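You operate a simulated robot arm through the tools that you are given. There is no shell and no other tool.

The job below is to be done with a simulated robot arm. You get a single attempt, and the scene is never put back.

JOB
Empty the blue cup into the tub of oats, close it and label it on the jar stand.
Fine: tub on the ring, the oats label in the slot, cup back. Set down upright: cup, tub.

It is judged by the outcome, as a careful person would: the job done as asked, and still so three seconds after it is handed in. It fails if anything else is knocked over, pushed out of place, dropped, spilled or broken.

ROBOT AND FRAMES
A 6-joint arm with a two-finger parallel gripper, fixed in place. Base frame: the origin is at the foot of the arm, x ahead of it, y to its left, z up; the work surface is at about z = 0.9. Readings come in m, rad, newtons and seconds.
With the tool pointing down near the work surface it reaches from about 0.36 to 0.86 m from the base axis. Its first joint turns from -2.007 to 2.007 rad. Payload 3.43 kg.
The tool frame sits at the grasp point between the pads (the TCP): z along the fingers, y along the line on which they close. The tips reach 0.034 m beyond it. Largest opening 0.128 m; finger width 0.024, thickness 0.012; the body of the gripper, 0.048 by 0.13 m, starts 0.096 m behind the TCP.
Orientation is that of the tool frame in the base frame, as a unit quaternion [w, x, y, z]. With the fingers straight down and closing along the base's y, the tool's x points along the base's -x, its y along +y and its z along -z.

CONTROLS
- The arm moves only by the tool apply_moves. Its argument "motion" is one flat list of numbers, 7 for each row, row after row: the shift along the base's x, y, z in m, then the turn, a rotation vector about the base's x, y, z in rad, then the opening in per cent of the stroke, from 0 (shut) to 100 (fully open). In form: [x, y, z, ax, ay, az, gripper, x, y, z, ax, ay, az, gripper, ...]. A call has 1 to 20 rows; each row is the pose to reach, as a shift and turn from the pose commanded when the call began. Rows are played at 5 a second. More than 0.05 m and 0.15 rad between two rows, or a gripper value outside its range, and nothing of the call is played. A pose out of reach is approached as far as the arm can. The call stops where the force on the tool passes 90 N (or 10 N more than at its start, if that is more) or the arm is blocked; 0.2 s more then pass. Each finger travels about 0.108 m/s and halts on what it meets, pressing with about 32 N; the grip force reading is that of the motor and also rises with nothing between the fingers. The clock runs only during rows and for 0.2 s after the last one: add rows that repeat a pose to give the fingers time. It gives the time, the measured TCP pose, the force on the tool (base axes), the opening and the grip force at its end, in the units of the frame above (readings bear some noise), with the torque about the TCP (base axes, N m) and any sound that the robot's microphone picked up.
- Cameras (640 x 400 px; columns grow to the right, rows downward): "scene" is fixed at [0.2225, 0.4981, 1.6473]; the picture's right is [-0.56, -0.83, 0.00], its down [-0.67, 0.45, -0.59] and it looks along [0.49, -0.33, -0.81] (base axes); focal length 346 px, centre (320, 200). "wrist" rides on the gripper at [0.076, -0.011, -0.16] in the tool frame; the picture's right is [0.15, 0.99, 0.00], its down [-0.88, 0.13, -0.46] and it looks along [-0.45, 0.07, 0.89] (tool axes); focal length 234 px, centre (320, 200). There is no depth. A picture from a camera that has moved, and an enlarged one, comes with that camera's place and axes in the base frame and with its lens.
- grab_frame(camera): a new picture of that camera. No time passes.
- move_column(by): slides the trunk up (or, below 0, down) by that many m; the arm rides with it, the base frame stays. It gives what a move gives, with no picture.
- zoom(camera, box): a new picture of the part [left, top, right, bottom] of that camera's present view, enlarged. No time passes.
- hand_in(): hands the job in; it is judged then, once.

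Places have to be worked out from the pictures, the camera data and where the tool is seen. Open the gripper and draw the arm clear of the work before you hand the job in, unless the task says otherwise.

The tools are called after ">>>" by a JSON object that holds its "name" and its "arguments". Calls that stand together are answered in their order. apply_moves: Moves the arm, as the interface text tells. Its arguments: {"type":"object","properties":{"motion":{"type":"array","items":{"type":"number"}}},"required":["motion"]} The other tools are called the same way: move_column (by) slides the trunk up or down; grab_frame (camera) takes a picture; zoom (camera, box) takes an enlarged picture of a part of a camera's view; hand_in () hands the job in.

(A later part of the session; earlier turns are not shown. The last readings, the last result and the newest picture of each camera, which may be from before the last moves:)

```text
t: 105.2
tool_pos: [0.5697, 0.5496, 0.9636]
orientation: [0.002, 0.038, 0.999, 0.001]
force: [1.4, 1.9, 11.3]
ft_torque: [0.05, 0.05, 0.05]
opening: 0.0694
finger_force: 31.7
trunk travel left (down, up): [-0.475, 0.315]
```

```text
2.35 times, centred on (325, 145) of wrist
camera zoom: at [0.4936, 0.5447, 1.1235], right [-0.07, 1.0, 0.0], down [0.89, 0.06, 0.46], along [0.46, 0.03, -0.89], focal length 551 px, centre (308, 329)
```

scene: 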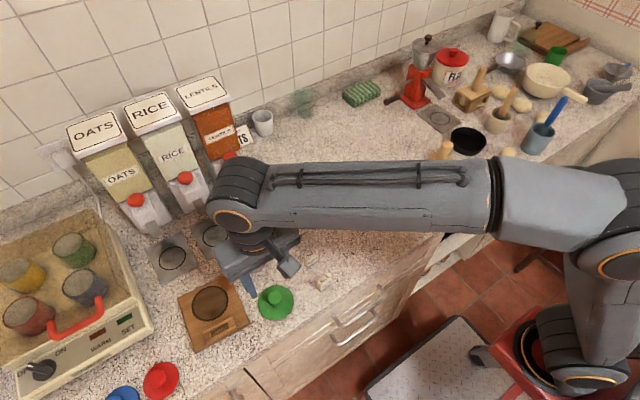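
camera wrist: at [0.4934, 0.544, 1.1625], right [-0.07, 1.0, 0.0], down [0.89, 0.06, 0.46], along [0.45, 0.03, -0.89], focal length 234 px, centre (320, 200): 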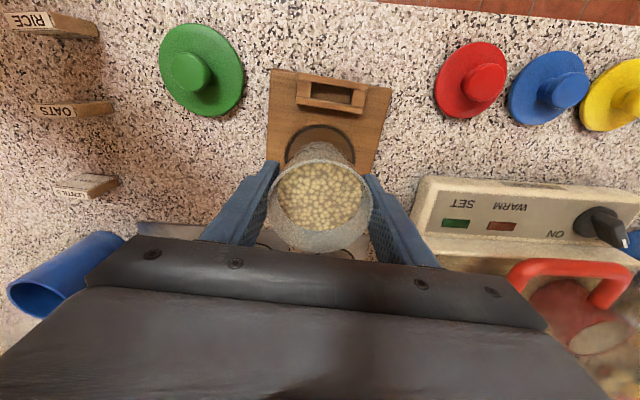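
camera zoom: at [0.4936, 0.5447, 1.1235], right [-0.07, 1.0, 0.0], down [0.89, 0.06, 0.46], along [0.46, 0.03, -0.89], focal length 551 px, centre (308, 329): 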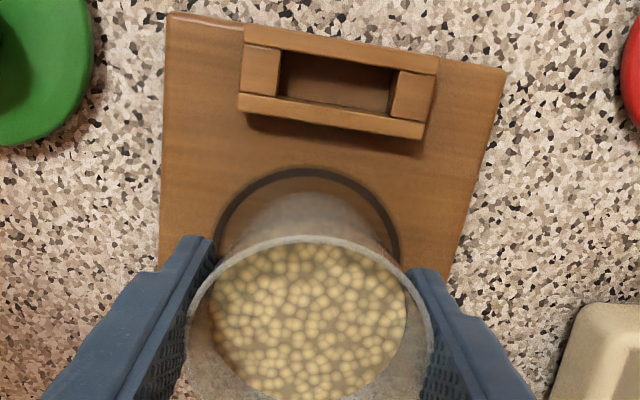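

The base sits inside the ring with an even margin (about 2 mm off centre). I ease off and open the fingers.

>>> {"name": "apply_moves", "arguments": {"motion": [0, -0.0008, 0.0006, 0, 0, 0, 35, 0, -0.0008, 0.0006, 0, 0, 0, 53, 0, -0.0008, 0.0006, 0, 0, 0, 58, 0, -0.0008, 0.0006, 0, 0, 0, 68, 0, -0.0008, 0.0006, 0, 0, 0, 68]}}

>>> {"name": "zoom", "arguments": {"camera": "scene", "box": [180, 260, 260, 335]}}

```text
t: 106.4
tool_pos: [0.5709, 0.5498, 0.963]
orientation: [-0.001, 0.037, 0.999, -0.001]
force: [0.1, 0.7, 0.2]
ft_torque: [-0.02, 0.02, 0.03]
opening: 0.087
finger_force: 0.1
trunk travel left (down, up): [-0.475, 0.315]
```

```text
5.33 times, centred on (220, 298) of scene
camera zoom: at [0.2225, 0.4981, 1.6473], right [-0.56, -0.83, 0.0], down [-0.67, 0.45, -0.59], along [0.49, -0.33, -0.81], focal length 1846 px, centre (853, -320)
```

zoom: 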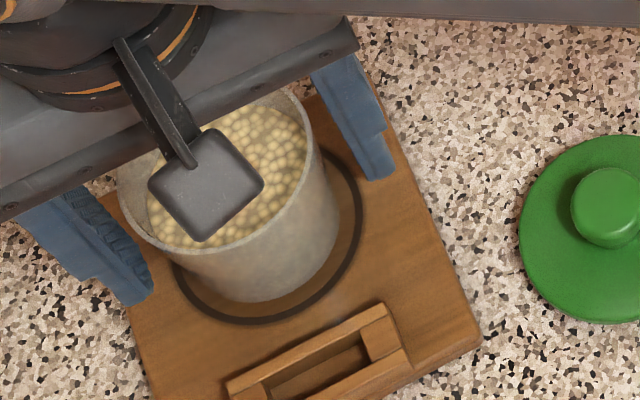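

The tub stands freely on the ring. I rise straight up and take fresh views of the tub and lid.

>>> {"name": "apply_moves", "arguments": {"motion": [0, 0, 0.03, 0, 0, 0, 68, 0, 0, 0.07, 0, 0, 0, 68, 0, 0, 0.11, 0, 0, 0, 68, 0, 0, 0.14, 0, 0, 0, 68, -0.03, -0.03, 0.15, 0, 0, 0, 60, -0.06, -0.06, 0.15, 0, 0, 0, 50, -0.06, -0.06, 0.15, 0, 0, 0, 45]}}

>>> {"name": "grab_frame", "arguments": {"camera": "wrist"}}

>>> {"name": "zoom", "arguments": {"camera": "wrist", "box": [230, 90, 440, 240]}}

>>> {"name": "zoom", "arguments": {"camera": "scene", "box": [160, 240, 320, 360]}}

```text
t: 108.0
tool_pos: [0.5099, 0.4881, 1.1122]
orientation: [0.0, 0.038, 0.999, 0.0]
force: [-0.2, 0.2, 0.3]
ft_torque: [0.0, 0.02, -0.04]
opening: 0.0576
finger_force: 0.1
trunk travel left (down, up): [-0.475, 0.315]
```

```text
taken
camera wrist: at [0.4338, 0.4832, 1.2724], right [-0.07, 1.0, 0.0], down [0.89, 0.06, 0.46], along [0.45, 0.03, -0.89], focal length 234 px, centre (320, 200)
```

wrist: 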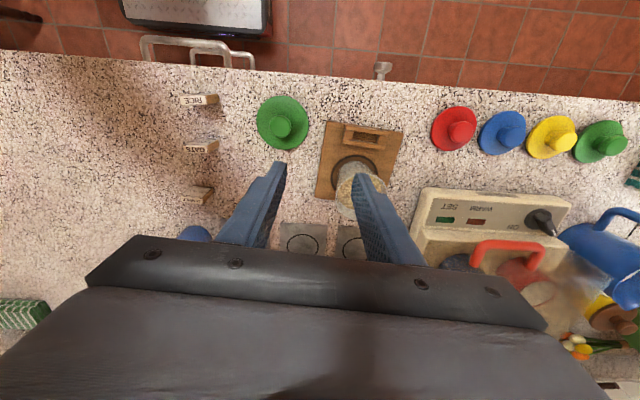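

```text
2.67 times, centred on (335, 165) of wrist
camera zoom: at [0.4338, 0.4832, 1.2724], right [-0.07, 1.0, 0.0], down [0.89, 0.06, 0.46], along [0.45, 0.03, -0.89], focal length 624 px, centre (280, 293)
```

zoom: 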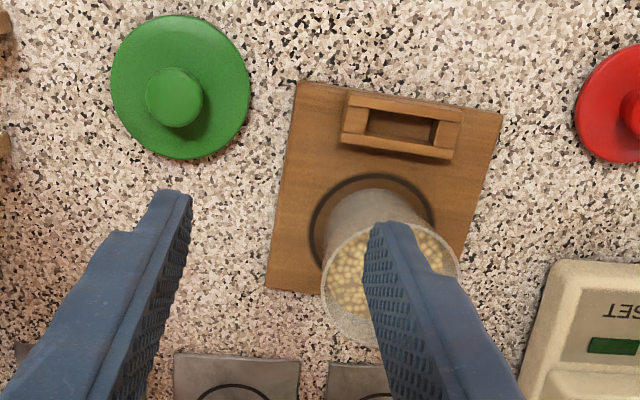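

```text
3.33 times, centred on (240, 300) of scene
camera zoom: at [0.2225, 0.4981, 1.6473], right [-0.56, -0.83, 0.0], down [-0.67, 0.45, -0.59], along [0.49, -0.33, -0.81], focal length 1154 px, centre (587, -133)
```

zoom: 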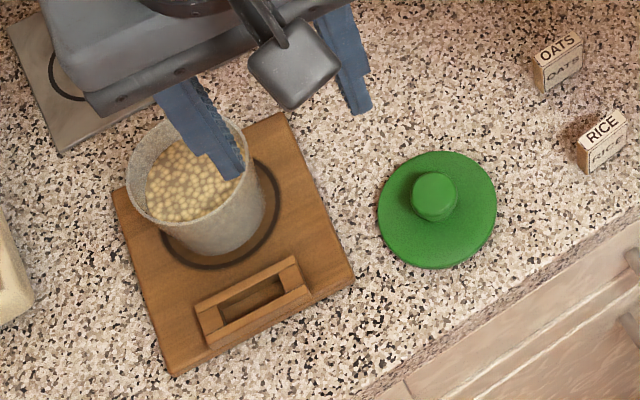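

The tub is well placed on the ring, and the lid lies at about (0.496, 0.4317). I go down around its knob to z 0.951.

>>> {"name": "apply_moves", "arguments": {"motion": [-0.0045, -0.019, -0.025, 0, 0, 0, 45, -0.0091, -0.038, -0.055, 0, 0, 0, 45, -0.0137, -0.0564, -0.085, 0, 0, 0, 45, -0.0137, -0.0564, -0.115, 0, 0, 0, 45, -0.0137, -0.0564, -0.14, 0, 0, 0, 45, -0.0137, -0.0564, -0.155, 0, 0, 0, 45, -0.0137, -0.0564, -0.161, 0, 0, 0, 45, -0.0137, -0.0564, -0.161, 0, 0, 0, 45]}}

>>> {"name": "zoom", "arguments": {"camera": "wrist", "box": [240, 100, 400, 220]}}

```text
t: 109.8
tool_pos: [0.4968, 0.4316, 0.9527]
orientation: [0.0, 0.037, 0.999, 0.001]
force: [0.1, -0.2, -0.8]
ft_torque: [-0.01, 0.0, 0.02]
opening: 0.0576
finger_force: 0.1
trunk travel left (down, up): [-0.475, 0.315]
```

```text
3.33 times, centred on (320, 160) of wrist
camera zoom: at [0.4203, 0.4283, 1.1121], right [-0.07, 1.0, 0.0], down [0.89, 0.06, 0.46], along [0.45, 0.03, -0.89], focal length 781 px, centre (320, 333)
```

zoom: 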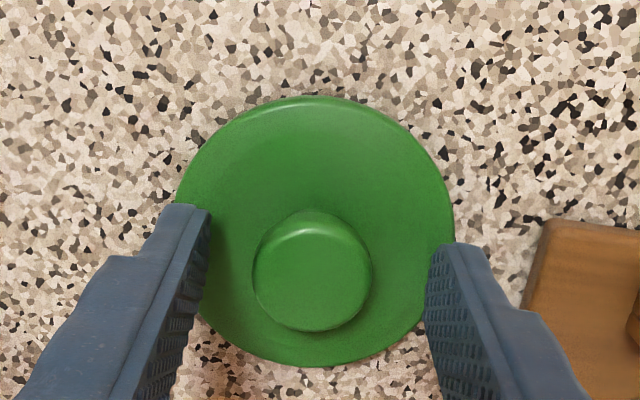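

The knob is centred between the fingertips. I lower 2 mm and close on it, then lift 10 cm.

>>> {"name": "apply_moves", "arguments": {"motion": [-0.0005, 0, -0.002, 0, 0, 0, 45, -0.0005, 0, -0.002, 0, 0, 0, 30, -0.0005, 0, -0.002, 0, 0, 0, 20, -0.0005, 0, -0.002, 0, 0, 0, 5, -0.0005, 0, -0.002, 0, 0, 0, 5, -0.0005, 0, 0.01, 0, 0, 0, 5, -0.0005, 0, 0.035, 0, 0, 0, 5, -0.0005, 0, 0.07, 0, 0, 0, 5, -0.0005, 0, 0.105, 0, 0, 0, 5, -0.0005, 0, 0.13, 0, 0, 0, 5, -0.0005, 0, 0.135, 0, 0, 0, 5]}}

>>> {"name": "grab_frame", "arguments": {"camera": "wrist"}}

>>> {"name": "zoom", "arguments": {"camera": "scene", "box": [160, 220, 320, 340]}}

```text
t: 112.2
tool_pos: [0.4953, 0.4325, 1.0866]
orientation: [0.0, 0.038, 0.999, 0.0]
force: [0.0, -0.2, -1.3]
ft_torque: [0.01, -0.01, -0.01]
opening: 0.028
finger_force: 32.0
trunk travel left (down, up): [-0.475, 0.315]
```

```text
taken
camera wrist: at [0.4189, 0.4279, 1.2459], right [-0.07, 1.0, 0.0], down [0.89, 0.06, 0.46], along [0.45, 0.03, -0.89], focal length 234 px, centre (320, 200)
```

wrist: 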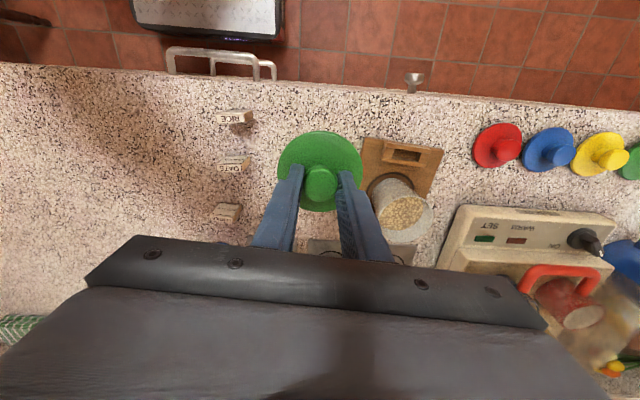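

```text
3.33 times, centred on (240, 280) of scene
camera zoom: at [0.2225, 0.4981, 1.6473], right [-0.56, -0.83, 0.0], down [-0.67, 0.45, -0.59], along [0.49, -0.33, -0.81], focal length 1154 px, centre (587, -67)
```

zoom: 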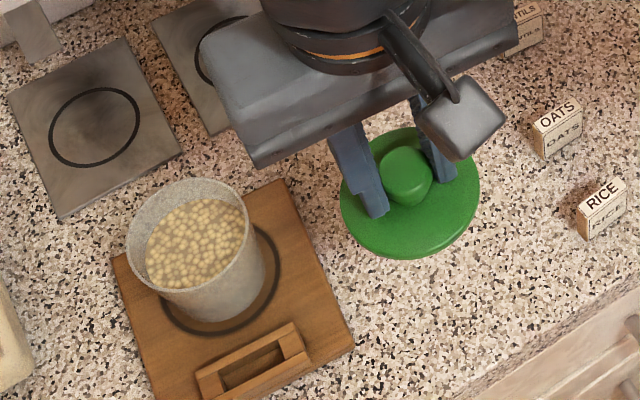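

The lid is held. I zoom on the tub from the wrist to fix its centre before carrying the lid over.

>>> {"name": "zoom", "arguments": {"camera": "wrist", "box": [350, 130, 460, 250]}}

>>> {"name": "zoom", "arguments": {"camera": "scene", "box": [190, 265, 240, 325]}}

```text
3.33 times, centred on (405, 190) of wrist
camera zoom: at [0.4189, 0.4279, 1.2459], right [-0.07, 1.0, 0.0], down [0.89, 0.06, 0.46], along [0.45, 0.03, -0.89], focal length 781 px, centre (37, 233)
```

zoom: 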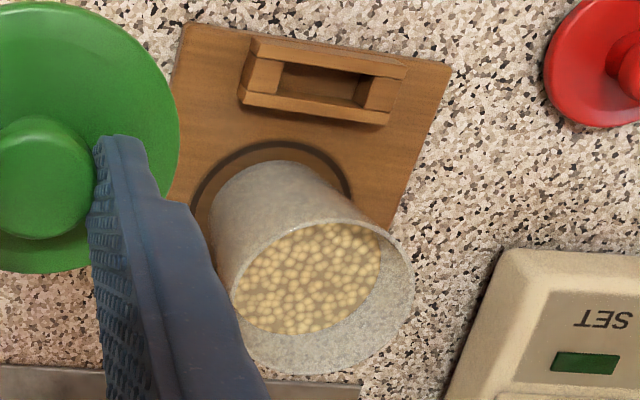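

```text
6.67 times, centred on (215, 295) of scene
camera zoom: at [0.2225, 0.4981, 1.6473], right [-0.56, -0.83, 0.0], down [-0.67, 0.45, -0.59], along [0.49, -0.33, -0.81], focal length 2308 px, centre (1020, -433)
```

zoom: 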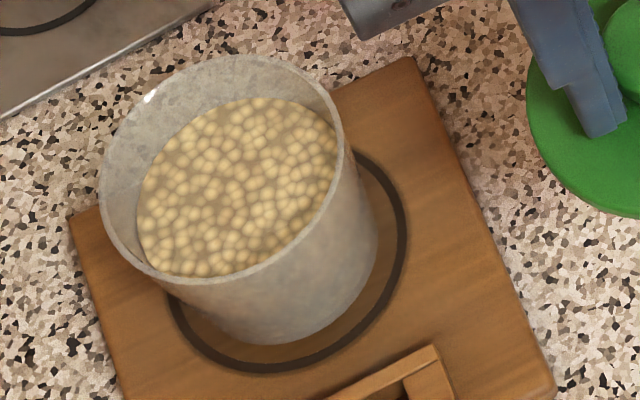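

Estimates put the tub axis at about (0.5735, 0.550). I carry the lid over it, staying about 5 cm above the rim.

>>> {"name": "apply_moves", "arguments": {"motion": [0.008, 0.012, 0.002, 0, 0, 0, 5, 0.025, 0.0375, 0.003, 0, 0, 0, 5, 0.045, 0.068, 0.003, 0, 0, 0, 5, 0.063, 0.095, 0.003, 0, 0, 0, 5, 0.0745, 0.112, 0.003, 0, 0, 0, 5, 0.0782, 0.1178, 0.003, 0, 0, 0, 5, 0.0782, 0.1178, -0.01, 0, 0, 0, 5, 0.0782, 0.1178, -0.02, 0, 0, 0, 5, 0.0782, 0.1178, -0.02, 0, 0, 0, 5]}}

>>> {"name": "zoom", "arguments": {"camera": "scene", "box": [150, 220, 290, 340]}}

>>> {"name": "zoom", "arguments": {"camera": "wrist", "box": [240, 100, 400, 220]}}

```text
t: 114.2
tool_pos: [0.5744, 0.5507, 1.0667]
orientation: [0.0, 0.037, 0.999, 0.0]
force: [-0.2, -0.4, 0.7]
ft_torque: [0.01, 0.03, 0.03]
opening: 0.0282
finger_force: 32.0
trunk travel left (down, up): [-0.475, 0.315]
```

```text
3.33 times, centred on (220, 280) of scene
camera zoom: at [0.2225, 0.4981, 1.6473], right [-0.56, -0.83, 0.0], down [-0.67, 0.45, -0.59], along [0.49, -0.33, -0.81], focal length 1154 px, centre (653, -67)
```

zoom: 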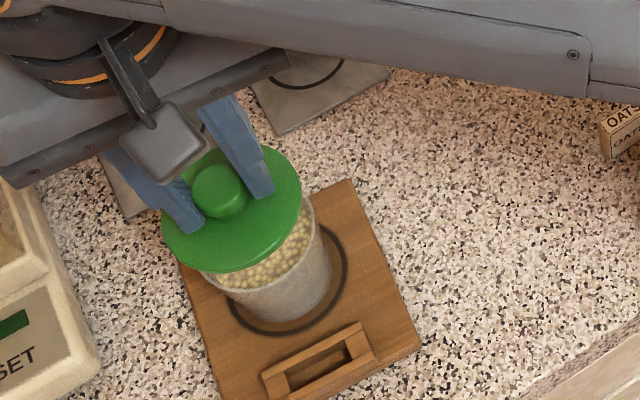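

```text
3.33 times, centred on (320, 160) of wrist
camera zoom: at [0.4979, 0.5459, 1.2265], right [-0.07, 1.0, 0.0], down [0.89, 0.06, 0.46], along [0.45, 0.03, -0.89], focal length 781 px, centre (320, 333)
```

zoom: 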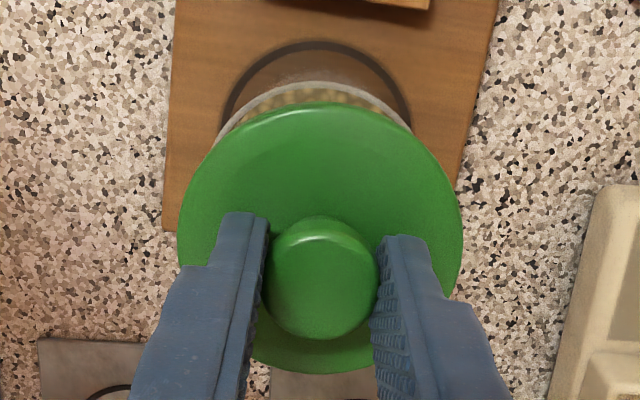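

The lid lines up with the rim within about 2 mm. I lower it to just above the expected contact height.

>>> {"name": "apply_moves", "arguments": {"motion": [-0.0003, -0.0008, -0.012, 0, 0, 0, 5, -0.0003, -0.0008, -0.022, 0, 0, 0, 5, -0.0003, -0.0008, -0.029, 0, 0, 0, 5, -0.0003, -0.0008, -0.032, 0, 0, 0, 5, -0.0003, -0.0008, -0.032, 0, 0, 0, 5]}}

>>> {"name": "zoom", "arguments": {"camera": "scene", "box": [170, 250, 260, 335]}}

>>> {"name": "zoom", "arguments": {"camera": "wrist", "box": [240, 100, 400, 220]}}

```text
t: 115.4
tool_pos: [0.5731, 0.5505, 1.0348]
orientation: [0.0, 0.038, 0.999, 0.0]
force: [0.2, 0.1, -0.4]
ft_torque: [0.0, 0.02, 0.0]
opening: 0.0279
finger_force: 32.1
trunk travel left (down, up): [-0.475, 0.315]
```

```text
4.71 times, centred on (215, 292) of scene
camera zoom: at [0.2225, 0.4981, 1.6473], right [-0.56, -0.83, 0.0], down [-0.67, 0.45, -0.59], along [0.49, -0.33, -0.81], focal length 1629 px, centre (814, -235)
```

zoom: 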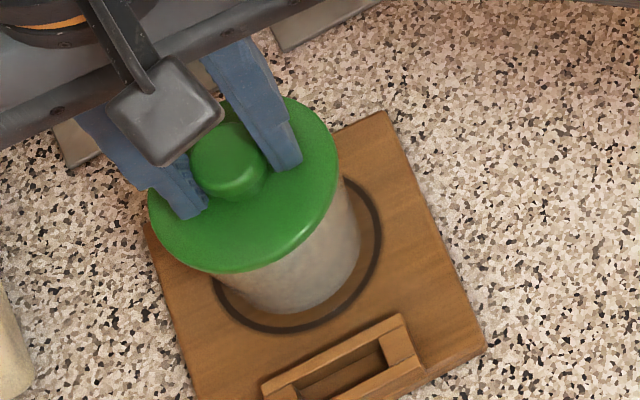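

```text
3.33 times, centred on (320, 160) of wrist
camera zoom: at [0.4973, 0.5453, 1.1939], right [-0.07, 1.0, 0.0], down [0.89, 0.06, 0.46], along [0.45, 0.03, -0.89], focal length 781 px, centre (320, 333)
```

zoom: 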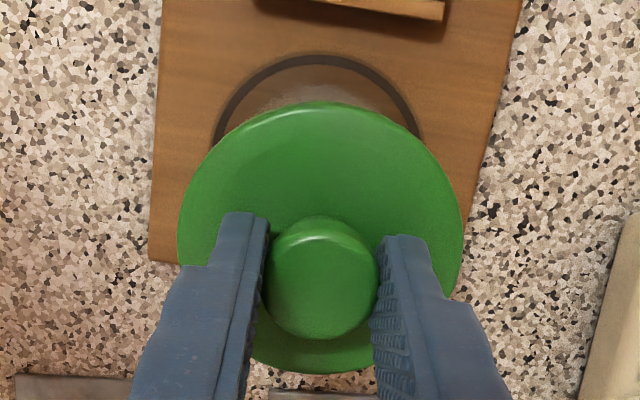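

Aligned. I lower in small steps until the lid meets the rim.

>>> {"name": "apply_moves", "arguments": {"motion": [0, 0, -0.0015, 0, 0, 0, 5, 0, 0, -0.003, 0, 0, 0, 5, 0, 0, -0.0045, 0, 0, 0, 5, 0, 0, -0.006, 0, 0, 0, 5]}}

```text
t: 116.4
tool_pos: [0.5737, 0.5494, 1.031]
orientation: [0.001, 0.037, 0.999, 0.002]
force: [2.4, 1.5, 18.9]
ft_torque: [0.03, -0.05, 0.0]
opening: 0.028
finger_force: 32.1
trunk travel left (down, up): [-0.475, 0.315]
```

Contact at z 1.031 with 19 N, as expected. I press a touch more, ease off and open the fingers to let it latch.

>>> {"name": "apply_moves", "arguments": {"motion": [0, 0, -0.001, 0, 0, 0, 5, 0, 0, -0.0015, 0, 0, 0, 5, 0, 0, 0.0005, 0, 0, 0, 5, 0, 0, 0.0018, 0, 0, 0, 5, 0, 0, 0.0018, 0, 0, 0, 22, 0, 0, 0.002, 0, 0, 0, 32, 0, 0, 0.003, 0, 0, 0, 45, 0, 0, 0.003, 0, 0, 0, 45]}}

>>> {"name": "zoom", "arguments": {"camera": "scene", "box": [170, 250, 260, 335]}}

>>> {"name": "zoom", "arguments": {"camera": "wrist", "box": [240, 100, 400, 220]}}

```text
t: 118.2
tool_pos: [0.5743, 0.5497, 1.0307]
orientation: [0.0, 0.038, 0.999, -0.002]
force: [0.6, -0.2, -0.4]
ft_torque: [0.03, 0.01, 0.02]
opening: 0.0576
finger_force: 0.0
trunk travel left (down, up): [-0.475, 0.315]
heard: snap
```

```text
4.71 times, centred on (215, 292) of scene
camera zoom: at [0.2225, 0.4981, 1.6473], right [-0.56, -0.83, 0.0], down [-0.67, 0.45, -0.59], along [0.49, -0.33, -0.81], focal length 1629 px, centre (814, -235)
```

zoom: 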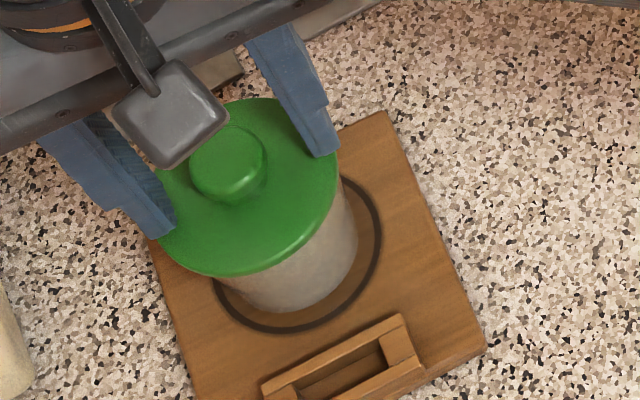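

```text
3.33 times, centred on (320, 160) of wrist
camera zoom: at [0.4973, 0.5447, 1.191], right [-0.07, 1.0, 0.0], down [0.89, 0.06, 0.45], along [0.45, 0.03, -0.89], focal length 781 px, centre (320, 333)
```

zoom: 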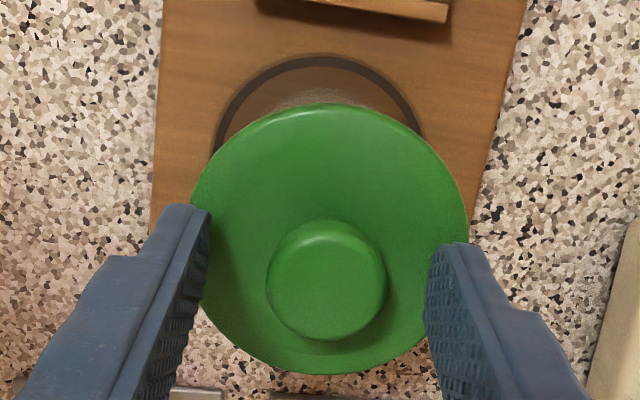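

The snap says the lid is latched; the closed tub stands on the ring. I rise and move over toward the OATS label for a close look.

>>> {"name": "apply_moves", "arguments": {"motion": [0, 0, 0.03, 0, 0, 0, 45, 0, 0, 0.065, 0, 0, 0, 50, 0, 0, 0.1, 0, 0, 0, 60, -0.02, -0.03, 0.11, 0, 0, 0, 60, -0.04, -0.07, 0.11, 0, 0, 0, 60, -0.06, -0.11, 0.11, 0, 0, 0, 60, -0.08, -0.15, 0.11, 0, 0, 0, 60, -0.1, -0.19, 0.1, 0, 0, 0, 60, -0.11, -0.225, 0.09, 0, 0, 0, 60, -0.11, -0.225, 0.09, 0, 0, 0, 60]}}

>>> {"name": "grab_frame", "arguments": {"camera": "wrist"}}

>>> {"name": "zoom", "arguments": {"camera": "wrist", "box": [270, 100, 370, 200]}}

>>> {"name": "zoom", "arguments": {"camera": "scene", "box": [285, 235, 345, 290]}}

>>> {"name": "grab_frame", "arguments": {"camera": "scene"}}

```text
t: 120.4
tool_pos: [0.4639, 0.3239, 1.1225]
orientation: [0.0, 0.038, 0.999, -0.001]
force: [-0.7, -0.2, 0.1]
ft_torque: [-0.01, -0.01, -0.02]
opening: 0.0769
finger_force: 0.0
out of reach, approached as far as the arm can: row 3
trunk travel left (down, up): [-0.475, 0.315]
```

```text
taken
camera wrist: at [0.388, 0.3192, 1.2807], right [-0.07, 1.0, 0.0], down [0.89, 0.06, 0.46], along [0.45, 0.03, -0.89], focal length 234 px, centre (320, 200)
```

wrist: 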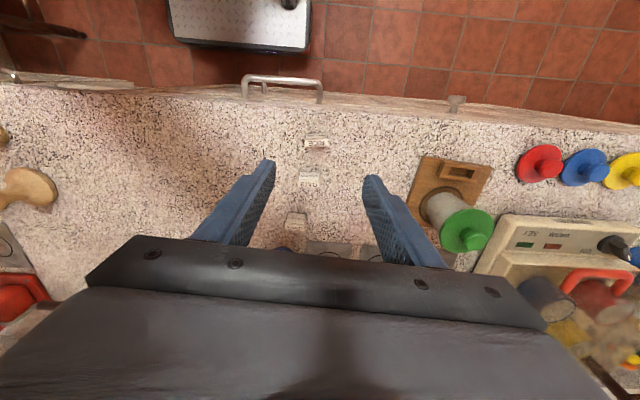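

```text
4.00 times, centred on (320, 150) of wrist
camera zoom: at [0.388, 0.3192, 1.2807], right [-0.07, 1.0, 0.0], down [0.89, 0.06, 0.46], along [0.45, 0.03, -0.89], focal length 937 px, centre (320, 400)
```

zoom: 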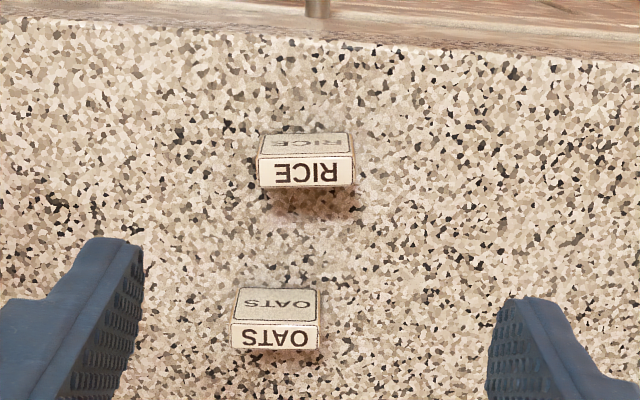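

```text
7.27 times, centred on (315, 262) of scene
camera zoom: at [0.2225, 0.4981, 1.6473], right [-0.56, -0.83, 0.0], down [-0.67, 0.45, -0.59], along [0.49, -0.33, -0.81], focal length 2518 px, centre (356, -254)
```

zoom: 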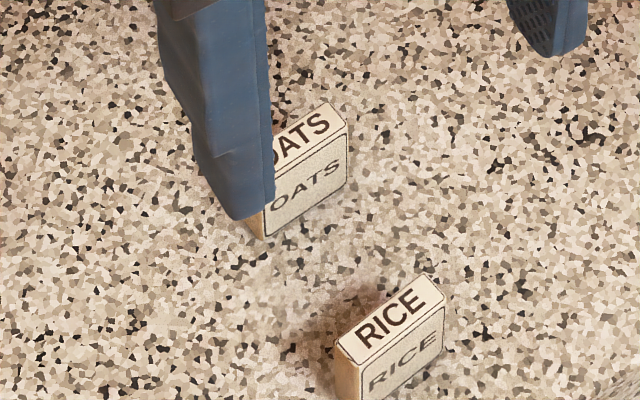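

```text
taken
```

scene: 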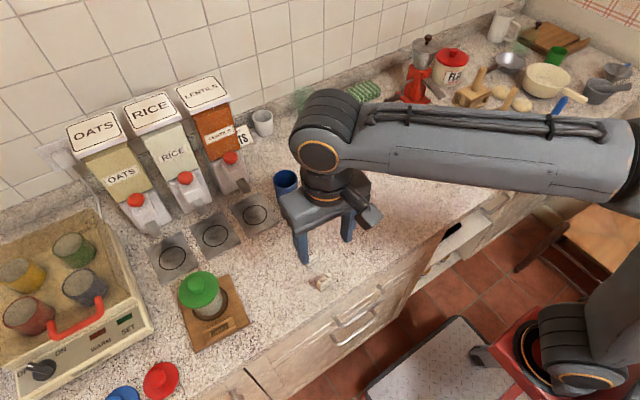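

The tub is closed and on the ring. The OATS label measures roughly 34 × 12 × 36 mm at about (0.5366, 0.312), and the slot about 39 × 13.7 mm along an axis turned 5° from y; I'll grip the label across its thickness. I turn the hand by +1.66 rad over the label.

>>> {"name": "apply_moves", "arguments": {"motion": [0.006, -0.001, 0, 0, 0, 0.1384, 60, 0.012, -0.002, 0, 0, 0, 0.2768, 60, 0.018, -0.003, 0, 0, 0, 0.4152, 60, 0.024, -0.004, 0, 0, 0, 0.5537, 60, 0.03, -0.005, 0, 0, 0, 0.6921, 60, 0.036, -0.006, 0, 0, 0, 0.8305, 60, 0.042, -0.007, 0, 0, 0, 0.9689, 60, 0.048, -0.008, 0, 0, 0, 1.1073, 60, 0.054, -0.009, -0.01, 0, 0, 1.2457, 60, 0.06, -0.01, -0.02, 0, 0, 1.3842, 60, 0.066, -0.011, -0.03, 0, 0, 1.5226, 50, 0.0727, -0.0119, -0.04, 0, 0, 1.661, 40, 0.0727, -0.0119, -0.04, 0, 0, 1.661, 40]}}

>>> {"name": "grab_frame", "arguments": {"camera": "wrist"}}

>>> {"name": "zoom", "arguments": {"camera": "wrist", "box": [260, 110, 380, 210]}}

>>> {"name": "zoom", "arguments": {"camera": "scene", "box": [260, 210, 350, 290]}}

```text
t: 123.2
tool_pos: [0.5372, 0.3128, 1.0823]
orientation: [-0.001, 0.713, -0.701, 0.0]
force: [-0.2, -0.5, -0.3]
ft_torque: [-0.05, 0.02, 0.03]
opening: 0.0512
finger_force: 0.1
trunk travel left (down, up): [-0.475, 0.315]
```

```text
taken
camera wrist: at [0.5495, 0.2377, 1.2412], right [-0.99, -0.16, 0.0], down [-0.15, 0.88, 0.46], along [-0.07, 0.45, -0.89], focal length 234 px, centre (320, 200)
```

wrist: 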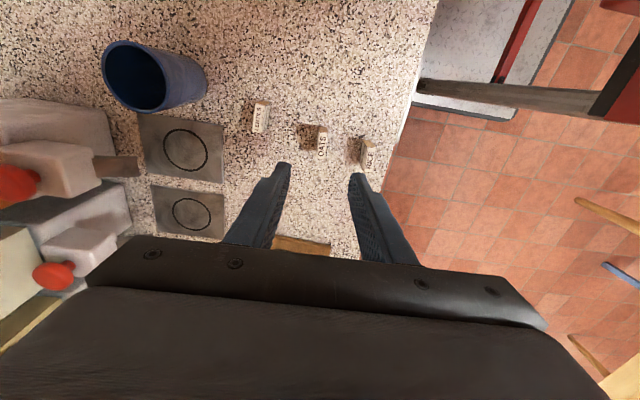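

```text
4.00 times, centred on (320, 160) of wrist
camera zoom: at [0.5495, 0.2377, 1.2412], right [-0.99, -0.16, 0.0], down [-0.15, 0.88, 0.46], along [-0.07, 0.45, -0.89], focal length 937 px, centre (320, 360)
```

zoom: 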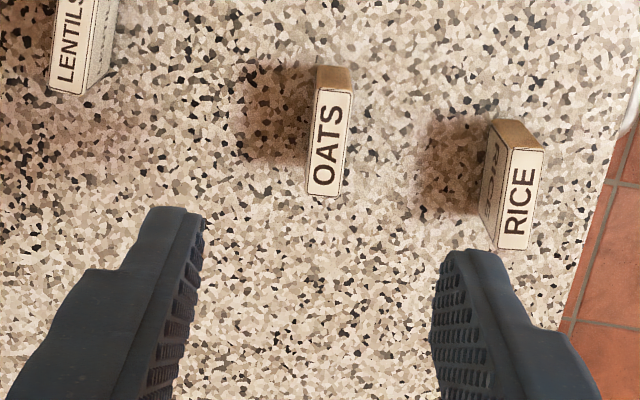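

```text
5.00 times, centred on (305, 250) of scene
camera zoom: at [0.2225, 0.4981, 1.6473], right [-0.56, -0.83, 0.0], down [-0.67, 0.45, -0.59], along [0.49, -0.33, -0.81], focal length 1731 px, centre (395, -50)
```

zoom: 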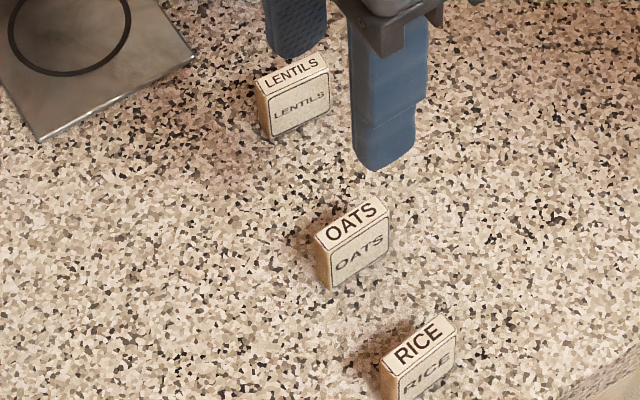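

The label's top face gives its centre at about (0.535, 0.312), turned about 4°, with its top near z 0.94. I turn the hand by 0.05 rad to match, centre it and descend to z 0.975 first.

>>> {"name": "apply_moves", "arguments": {"motion": [-0.0022, -0.0008, -0.02, 0, 0, 0.026, 36, -0.0022, -0.0008, -0.045, 0, 0, 0.052, 36, -0.0022, -0.0008, -0.075, 0, 0, 0.052, 36, -0.0022, -0.0008, -0.1, 0, 0, 0.052, 36, -0.0022, -0.0008, -0.107, 0, 0, 0.052, 36, -0.0022, -0.0008, -0.107, 0, 0, 0.052, 36]}}

>>> {"name": "zoom", "arguments": {"camera": "wrist", "box": [260, 110, 380, 210]}}

>>> {"name": "zoom", "arguments": {"camera": "scene", "box": [270, 210, 350, 290]}}

```text
t: 124.6
tool_pos: [0.5344, 0.313, 0.9749]
orientation: [0.0, 0.73, -0.683, 0.0]
force: [0.3, 0.8, -1.0]
ft_torque: [-0.01, 0.0, 0.02]
opening: 0.0458
finger_force: 0.1
trunk travel left (down, up): [-0.475, 0.315]
```

```text
4.00 times, centred on (320, 160) of wrist
camera zoom: at [0.5508, 0.2381, 1.1347], right [-0.98, -0.21, 0.0], down [-0.19, 0.87, 0.46], along [-0.1, 0.44, -0.89], focal length 937 px, centre (320, 360)
```

zoom: 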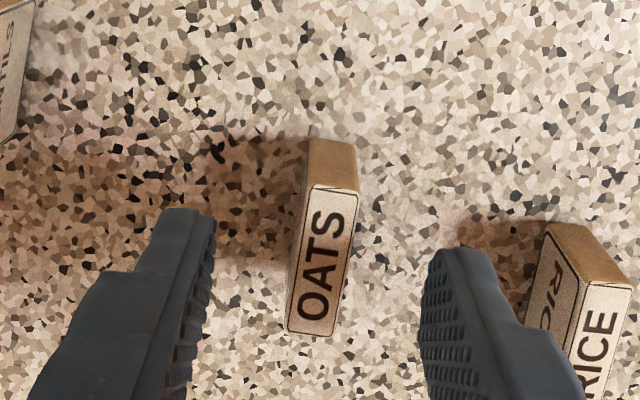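

```text
5.00 times, centred on (310, 250) of scene
camera zoom: at [0.2225, 0.4981, 1.6473], right [-0.56, -0.83, 0.0], down [-0.67, 0.45, -0.59], along [0.49, -0.33, -0.81], focal length 1731 px, centre (370, -50)
```

zoom: 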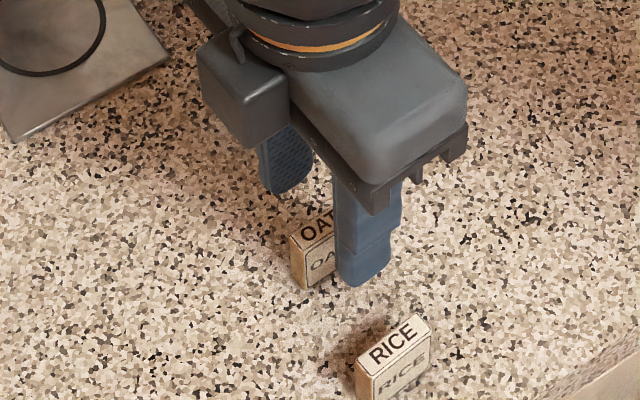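

The label's centre (0.5342, 0.3121) and its 3.8° turn match the hand nicely. I go down to z 0.952 and close on it.

>>> {"name": "apply_moves", "arguments": {"motion": [0, -0.0006, -0.01, 0, 0, 0, 36, 0, -0.0006, -0.019, 0, 0, 0, 36, 0, -0.0006, -0.023, 0, 0, 0, 36, 0, -0.0006, -0.023, 0, 0, 0, 25, 0, -0.0006, -0.023, 0, 0, 0, 15, 0, -0.0006, -0.023, 0, 0, 0, 5, 0, -0.0006, -0.023, 0, 0, 0, 0, 0, -0.0006, -0.023, 0, 0, 0, 0]}}

>>> {"name": "zoom", "arguments": {"camera": "wrist", "box": [260, 110, 380, 210]}}

>>> {"name": "zoom", "arguments": {"camera": "scene", "box": [270, 210, 350, 290]}}

```text
t: 126.4
tool_pos: [0.5332, 0.3122, 0.952]
orientation: [0.0, 0.731, -0.683, 0.0]
force: [0.8, -0.1, 0.3]
ft_torque: [0.0, 0.0, 0.02]
opening: 0.0101
finger_force: 32.0
trunk travel left (down, up): [-0.475, 0.315]
```

```text
4.00 times, centred on (320, 160) of wrist
camera zoom: at [0.5503, 0.2369, 1.1117], right [-0.98, -0.21, 0.0], down [-0.19, 0.87, 0.46], along [-0.1, 0.44, -0.89], focal length 937 px, centre (320, 360)
```

zoom: 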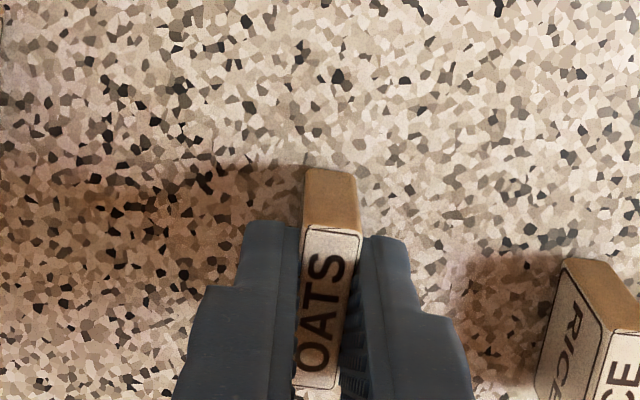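

```text
5.00 times, centred on (310, 250) of scene
camera zoom: at [0.2225, 0.4981, 1.6473], right [-0.56, -0.83, 0.0], down [-0.67, 0.45, -0.59], along [0.49, -0.33, -0.81], focal length 1731 px, centre (370, -50)
```

zoom: 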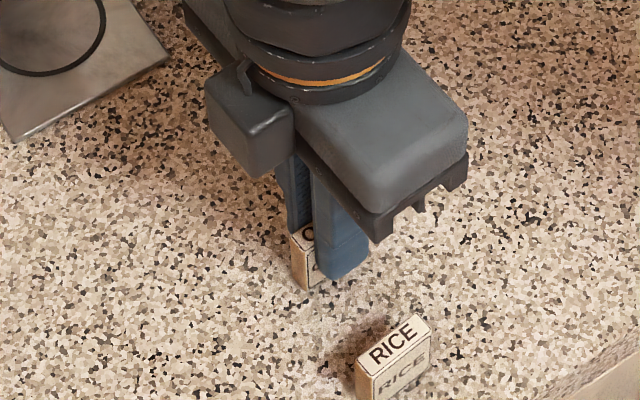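

The label is gripped (10 mm thick), centred on the TCP. I lift it 10 cm and carry it over the slot near (0.504, 0.5543), turning by -0.131 rad to match the slot's axis.

>>> {"name": "apply_moves", "arguments": {"motion": [0, 0, 0.01, 0, 0, 0, 0, 0, 0, 0.04, 0, 0, 0, 0, 0, 0, 0.075, 0, 0, 0, 0, 0, 0, 0.1, 0, 0, 0, 0, -0.003, 0.025, 0.1, 0, 0, -0.0135, 0, -0.0075, 0.062, 0.1, 0, 0, -0.0335, 0, -0.0125, 0.103, 0.1, 0, 0, -0.0557, 0, -0.0175, 0.144, 0.1, 0, 0, -0.0779, 0, -0.0225, 0.185, 0.1, 0, 0, -0.1, 0, -0.027, 0.222, 0.1, 0, 0, -0.12, 0, -0.0294, 0.2421, 0.1, 0, 0, -0.131, 0, -0.0294, 0.2421, 0.1, 0, 0, -0.131, 0]}}

>>> {"name": "grab_frame", "arguments": {"camera": "wrist"}}

>>> {"name": "zoom", "arguments": {"camera": "wrist", "box": [250, 110, 390, 230]}}

>>> {"name": "zoom", "arguments": {"camera": "scene", "box": [160, 250, 270, 360]}}

```text
t: 129.0
tool_pos: [0.504, 0.5538, 1.0514]
orientation: [0.0, -0.684, 0.729, -0.001]
force: [0.6, 0.9, 0.2]
ft_torque: [0.01, -0.03, 0.0]
opening: 0.0101
finger_force: 31.7
trunk travel left (down, up): [-0.475, 0.315]
```

```text
taken
camera wrist: at [0.51, 0.4783, 1.2106], right [-1.0, -0.08, 0.0], down [-0.07, 0.89, 0.45], along [-0.04, 0.45, -0.89], focal length 234 px, centre (320, 200)
```

wrist: 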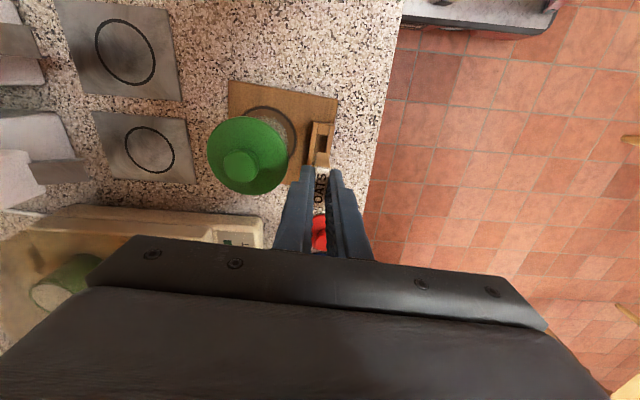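

```text
3.33 times, centred on (320, 170) of wrist
camera zoom: at [0.51, 0.4783, 1.2106], right [-1.0, -0.08, 0.0], down [-0.07, 0.89, 0.45], along [-0.04, 0.45, -0.89], focal length 781 px, centre (320, 300)
```

zoom: 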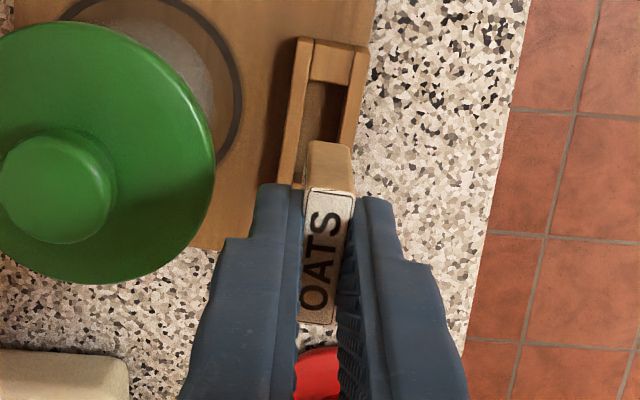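

```text
3.64 times, centred on (215, 305) of scene
camera zoom: at [0.2225, 0.4981, 1.6473], right [-0.56, -0.83, 0.0], down [-0.67, 0.45, -0.59], along [0.49, -0.33, -0.81], focal length 1259 px, centre (702, -182)
```

zoom: 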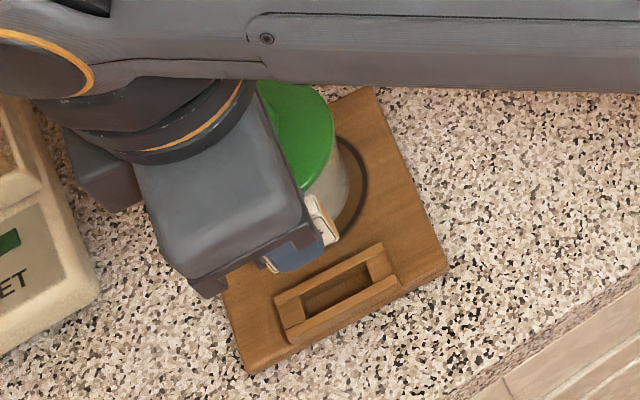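

The label and slot nearly line up in the same view: the slot lies about 1.5 mm further in y. I lower to bring the label's foot about 1 cm above the holder and check again.

>>> {"name": "apply_moves", "arguments": {"motion": [0, 0.001, -0.02, 0, 0, 0, 0, 0, 0.001, -0.04, 0, 0, 0, 0, 0, 0.001, -0.055, 0, 0, 0, 0, 0, 0.001, -0.0605, 0, 0, 0, 0, 0, 0.001, -0.0605, 0, 0, 0, 0]}}

>>> {"name": "zoom", "arguments": {"camera": "wrist", "box": [270, 80, 370, 190]}}

>>> {"name": "zoom", "arguments": {"camera": "scene", "box": [185, 295, 255, 355]}}

```text
t: 130.2
tool_pos: [0.505, 0.554, 0.9911]
orientation: [0.0, -0.685, 0.729, 0.0]
force: [0.6, 0.8, -1.4]
ft_torque: [0.02, 0.02, 0.02]
opening: 0.0102
finger_force: 32.2
trunk travel left (down, up): [-0.475, 0.315]
```

```text
3.64 times, centred on (320, 135) of wrist
camera zoom: at [0.5101, 0.4784, 1.1515], right [-1.0, -0.08, 0.0], down [-0.07, 0.89, 0.46], along [-0.04, 0.45, -0.89], focal length 852 px, centre (320, 436)
```

zoom: 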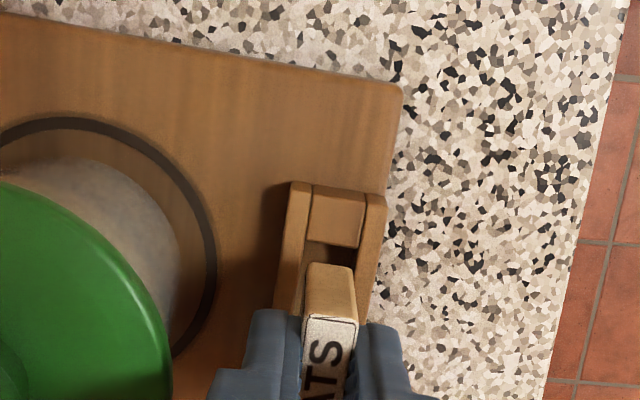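

```text
6.67 times, centred on (220, 325) of scene
camera zoom: at [0.2225, 0.4981, 1.6473], right [-0.56, -0.83, 0.0], down [-0.67, 0.45, -0.59], along [0.49, -0.33, -0.81], focal length 2308 px, centre (987, -633)
```

zoom: 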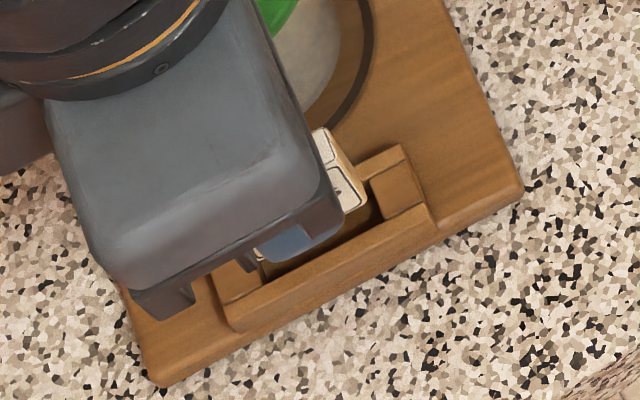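

The label's foot is centred over the slot within a millimetre in both directions. I lower it in small steps into the slot, watching the force.

>>> {"name": "apply_moves", "arguments": {"motion": [0, 0.0003, -0.004, 0, 0, 0, 0, 0, 0.0003, -0.008, 0, 0, 0, 0, 0, 0.0003, -0.011, 0, 0, 0, 0, 0, 0.0003, -0.0135, 0, 0, 0, 0, 0, 0.0003, -0.016, 0, 0, 0, 0]}}

>>> {"name": "zoom", "arguments": {"camera": "wrist", "box": [270, 60, 370, 170]}}

>>> {"name": "zoom", "arguments": {"camera": "scene", "box": [185, 295, 255, 355]}}

```text
t: 131.4
tool_pos: [0.5051, 0.5545, 0.9737]
orientation: [0.0, -0.684, 0.729, 0.0]
force: [-0.6, 0.9, 0.5]
ft_torque: [0.05, 0.08, 0.0]
opening: 0.0103
finger_force: 32.4
trunk travel left (down, up): [-0.475, 0.315]
```

```text
3.64 times, centred on (320, 115) of wrist
camera zoom: at [0.5111, 0.479, 1.1342], right [-1.0, -0.08, 0.0], down [-0.07, 0.89, 0.46], along [-0.04, 0.45, -0.89], focal length 852 px, centre (320, 509)
```

zoom: 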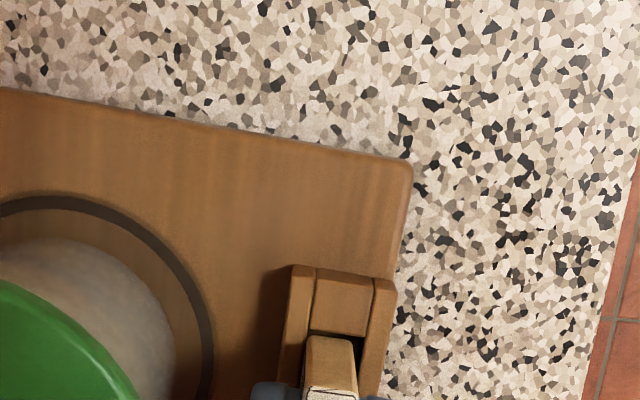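

```text
6.67 times, centred on (220, 325) of scene
camera zoom: at [0.2225, 0.4981, 1.6473], right [-0.56, -0.83, 0.0], down [-0.67, 0.45, -0.59], along [0.49, -0.33, -0.81], focal length 2308 px, centre (987, -633)
```

zoom: 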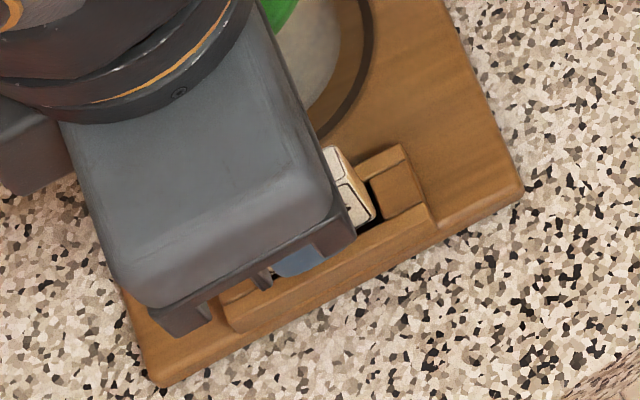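

The foot is going in with no resistance. I continue down another 9 mm in small steps.

>>> {"name": "apply_moves", "arguments": {"motion": [0, 0, -0.002, 0, 0, 0, 0, 0, 0, -0.004, 0, 0, 0, 0, 0, 0, -0.006, 0, 0, 0, 0, 0, 0, -0.0075, 0, 0, 0, 0, 0, 0, -0.009, 0, 0, 0, 0]}}

>>> {"name": "zoom", "arguments": {"camera": "scene", "box": [185, 295, 255, 355]}}

>>> {"name": "zoom", "arguments": {"camera": "wrist", "box": [270, 80, 370, 190]}}

```text
t: 132.6
tool_pos: [0.5048, 0.5551, 0.9657]
orientation: [0.0, -0.684, 0.729, -0.001]
force: [-1.6, -0.6, 0.2]
ft_torque: [-0.01, 0.03, -0.05]
opening: 0.0102
finger_force: 31.5
trunk travel left (down, up): [-0.475, 0.315]
```

```text
6.67 times, centred on (220, 325) of scene
camera zoom: at [0.2225, 0.4981, 1.6473], right [-0.56, -0.83, 0.0], down [-0.67, 0.45, -0.59], along [0.49, -0.33, -0.81], focal length 2308 px, centre (987, -633)
```

zoom: 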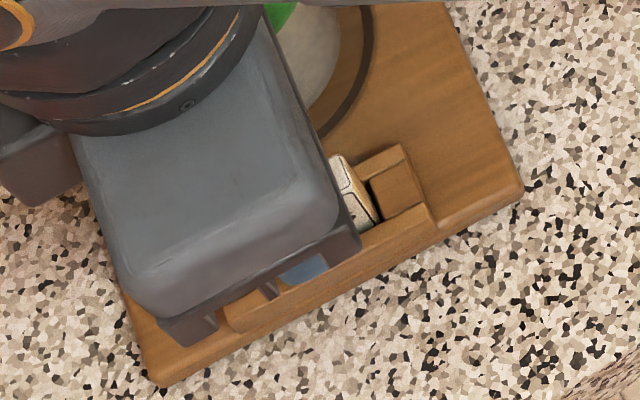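

```text
3.64 times, centred on (320, 135) of wrist
camera zoom: at [0.5112, 0.4794, 1.1259], right [-1.0, -0.08, 0.0], down [-0.07, 0.89, 0.45], along [-0.04, 0.45, -0.89], focal length 852 px, centre (320, 436)
```

zoom: 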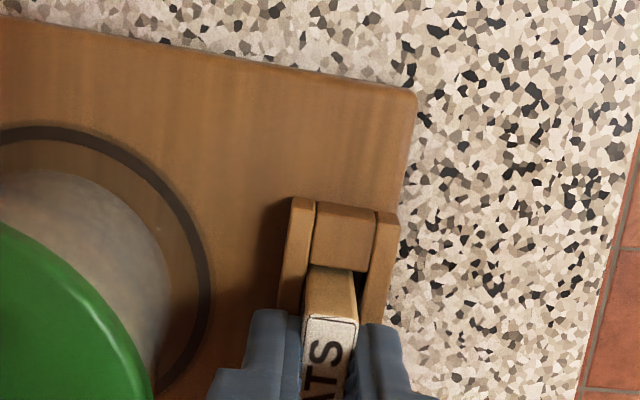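

The label stands in the slot, with its foot about 3 mm above the floor. I lower until it touches.

>>> {"name": "apply_moves", "arguments": {"motion": [0, 0, -0.001, 0, 0, 0, 0, 0, 0, -0.002, 0, 0, 0, 0, 0, 0, -0.003, 0, 0, 0, 0, 0, 0, -0.0038, 0, 0, 0, 0]}}

```text
t: 133.6
tool_pos: [0.5048, 0.5546, 0.9632]
orientation: [0.001, -0.685, 0.729, -0.001]
force: [-4.2, 0.8, 6.8]
ft_torque: [-0.06, 0.15, -0.04]
opening: 0.0101
finger_force: 32.3
trunk travel left (down, up): [-0.475, 0.315]
```

Seated: 7 N contact at z 0.9632, the same as the board top. I ease off, open just a little (to keep clear of the tub's lid) and rise straight up.

>>> {"name": "apply_moves", "arguments": {"motion": [0, 0, 0.0004, 0, 0, 0, 0, 0, 0, 0.0004, 0, 0, 0, 10, 0, 0, 0.0004, 0, 0, 0, 15, 0, 0, 0.0004, 0, 0, 0, 15, 0, 0, 0.0004, 0, 0, 0, 15]}}

>>> {"name": "zoom", "arguments": {"camera": "wrist", "box": [270, 80, 370, 190]}}

>>> {"name": "zoom", "arguments": {"camera": "scene", "box": [170, 270, 270, 355]}}

```text
t: 134.8
tool_pos: [0.506, 0.5533, 0.963]
orientation: [0.0, -0.685, 0.729, 0.0]
force: [0.3, -0.4, 0.0]
ft_torque: [0.0, -0.01, -0.02]
opening: 0.0194
finger_force: 0.0
trunk travel left (down, up): [-0.475, 0.315]
```

```text
3.64 times, centred on (320, 135) of wrist
camera zoom: at [0.5116, 0.4785, 1.1222], right [-1.0, -0.08, 0.0], down [-0.07, 0.89, 0.46], along [-0.04, 0.45, -0.89], focal length 852 px, centre (320, 436)
```

zoom: 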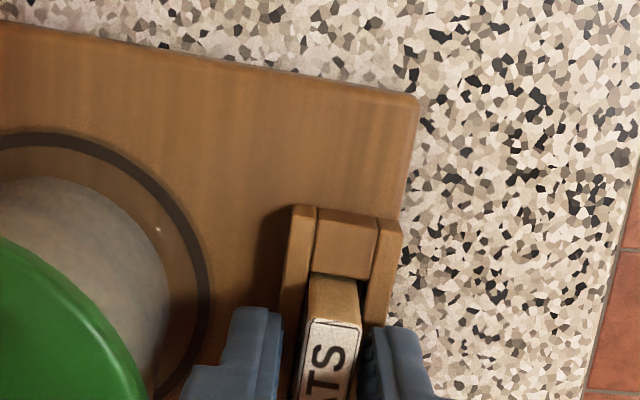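

```text
4.71 times, centred on (220, 312) of scene
camera zoom: at [0.2225, 0.4981, 1.6473], right [-0.56, -0.83, 0.0], down [-0.67, 0.45, -0.59], along [0.49, -0.33, -0.81], focal length 1629 px, centre (791, -329)
```

zoom: 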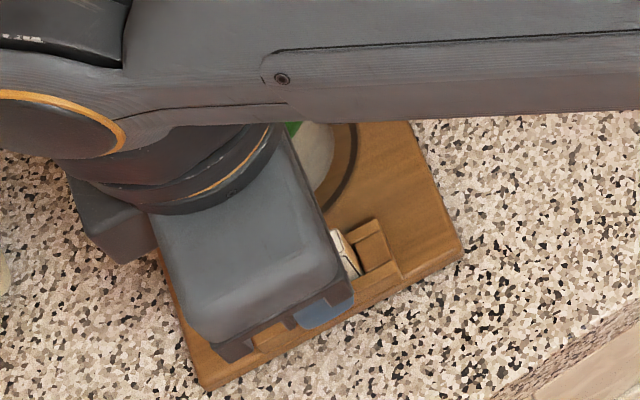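

The label stands free in the slot. I rise straight up, slowly at first.

>>> {"name": "apply_moves", "arguments": {"motion": [0, 0, 0.008, 0, 0, 0, 15, 0, 0, 0.02, 0, 0, 0, 15, 0, 0, 0.04, 0, 0, 0, 15, 0, 0, 0.07, 0, 0, 0, 15, 0, 0, 0.1, 0, 0, 0, 15, -0.02, -0.03, 0.12, 0, 0, 0, 25, -0.04, -0.07, 0.14, 0, 0, 0, 40, -0.05, -0.11, 0.15, 0, 0, 0, 60, -0.06, -0.15, 0.16, 0, 0, 0, 80, -0.06, -0.19, 0.17, 0, 0, 0, 100, -0.06, -0.23, 0.18, 0, 0, 0, 100, -0.06, -0.27, 0.2, 0, 0, 0, 100, -0.06, -0.31, 0.22, 0, 0, 0, 100]}}

>>> {"name": "grab_frame", "arguments": {"camera": "scene"}}

>>> {"name": "zoom", "arguments": {"camera": "scene", "box": [160, 250, 270, 360]}}

>>> {"name": "grab_frame", "arguments": {"camera": "wrist"}}

```text
t: 137.6
tool_pos: [0.4447, 0.2429, 1.182]
orientation: [0.0, -0.684, 0.729, -0.001]
force: [0.4, 0.0, 0.0]
ft_torque: [-0.03, 0.05, 0.01]
opening: 0.1281
finger_force: 0.0
trunk travel left (down, up): [-0.475, 0.315]
```

```text
taken
```

scene: 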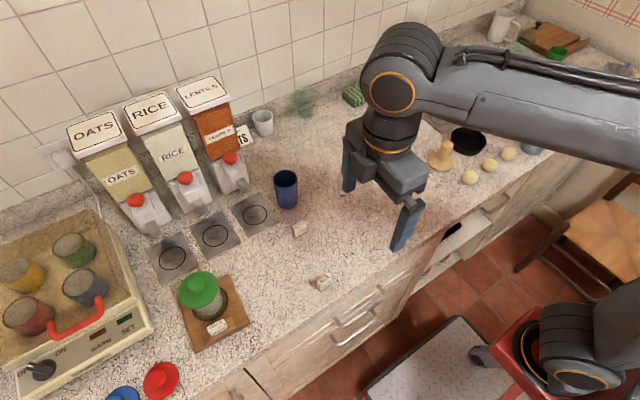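

```text
3.64 times, centred on (215, 305) of scene
camera zoom: at [0.2225, 0.4981, 1.6473], right [-0.56, -0.83, 0.0], down [-0.67, 0.45, -0.59], along [0.49, -0.33, -0.81], focal length 1259 px, centre (702, -182)
```

zoom: 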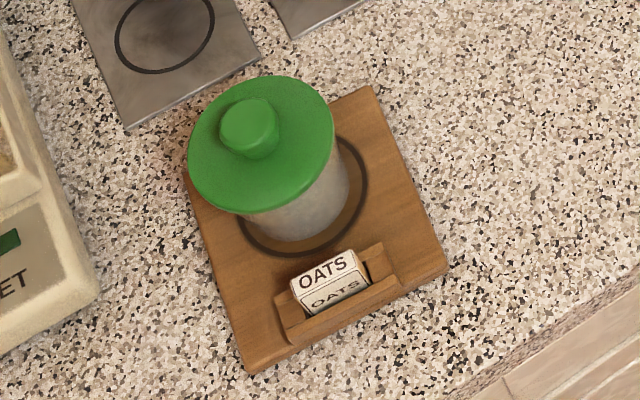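

```text
taken
camera wrist: at [0.4508, 0.1671, 1.3412], right [-1.0, -0.08, 0.0], down [-0.07, 0.89, 0.45], along [-0.04, 0.45, -0.89], focal length 234 px, centre (320, 200)
```

wrist: 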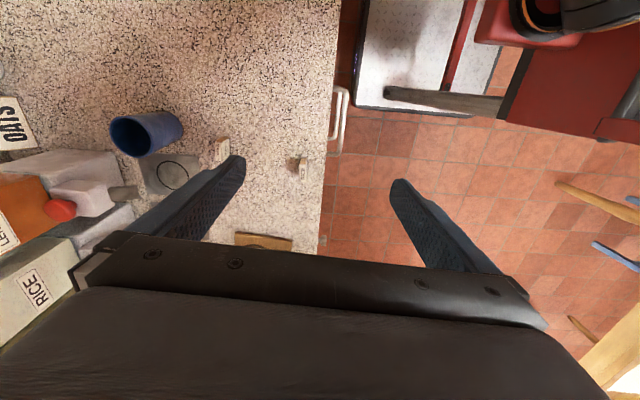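

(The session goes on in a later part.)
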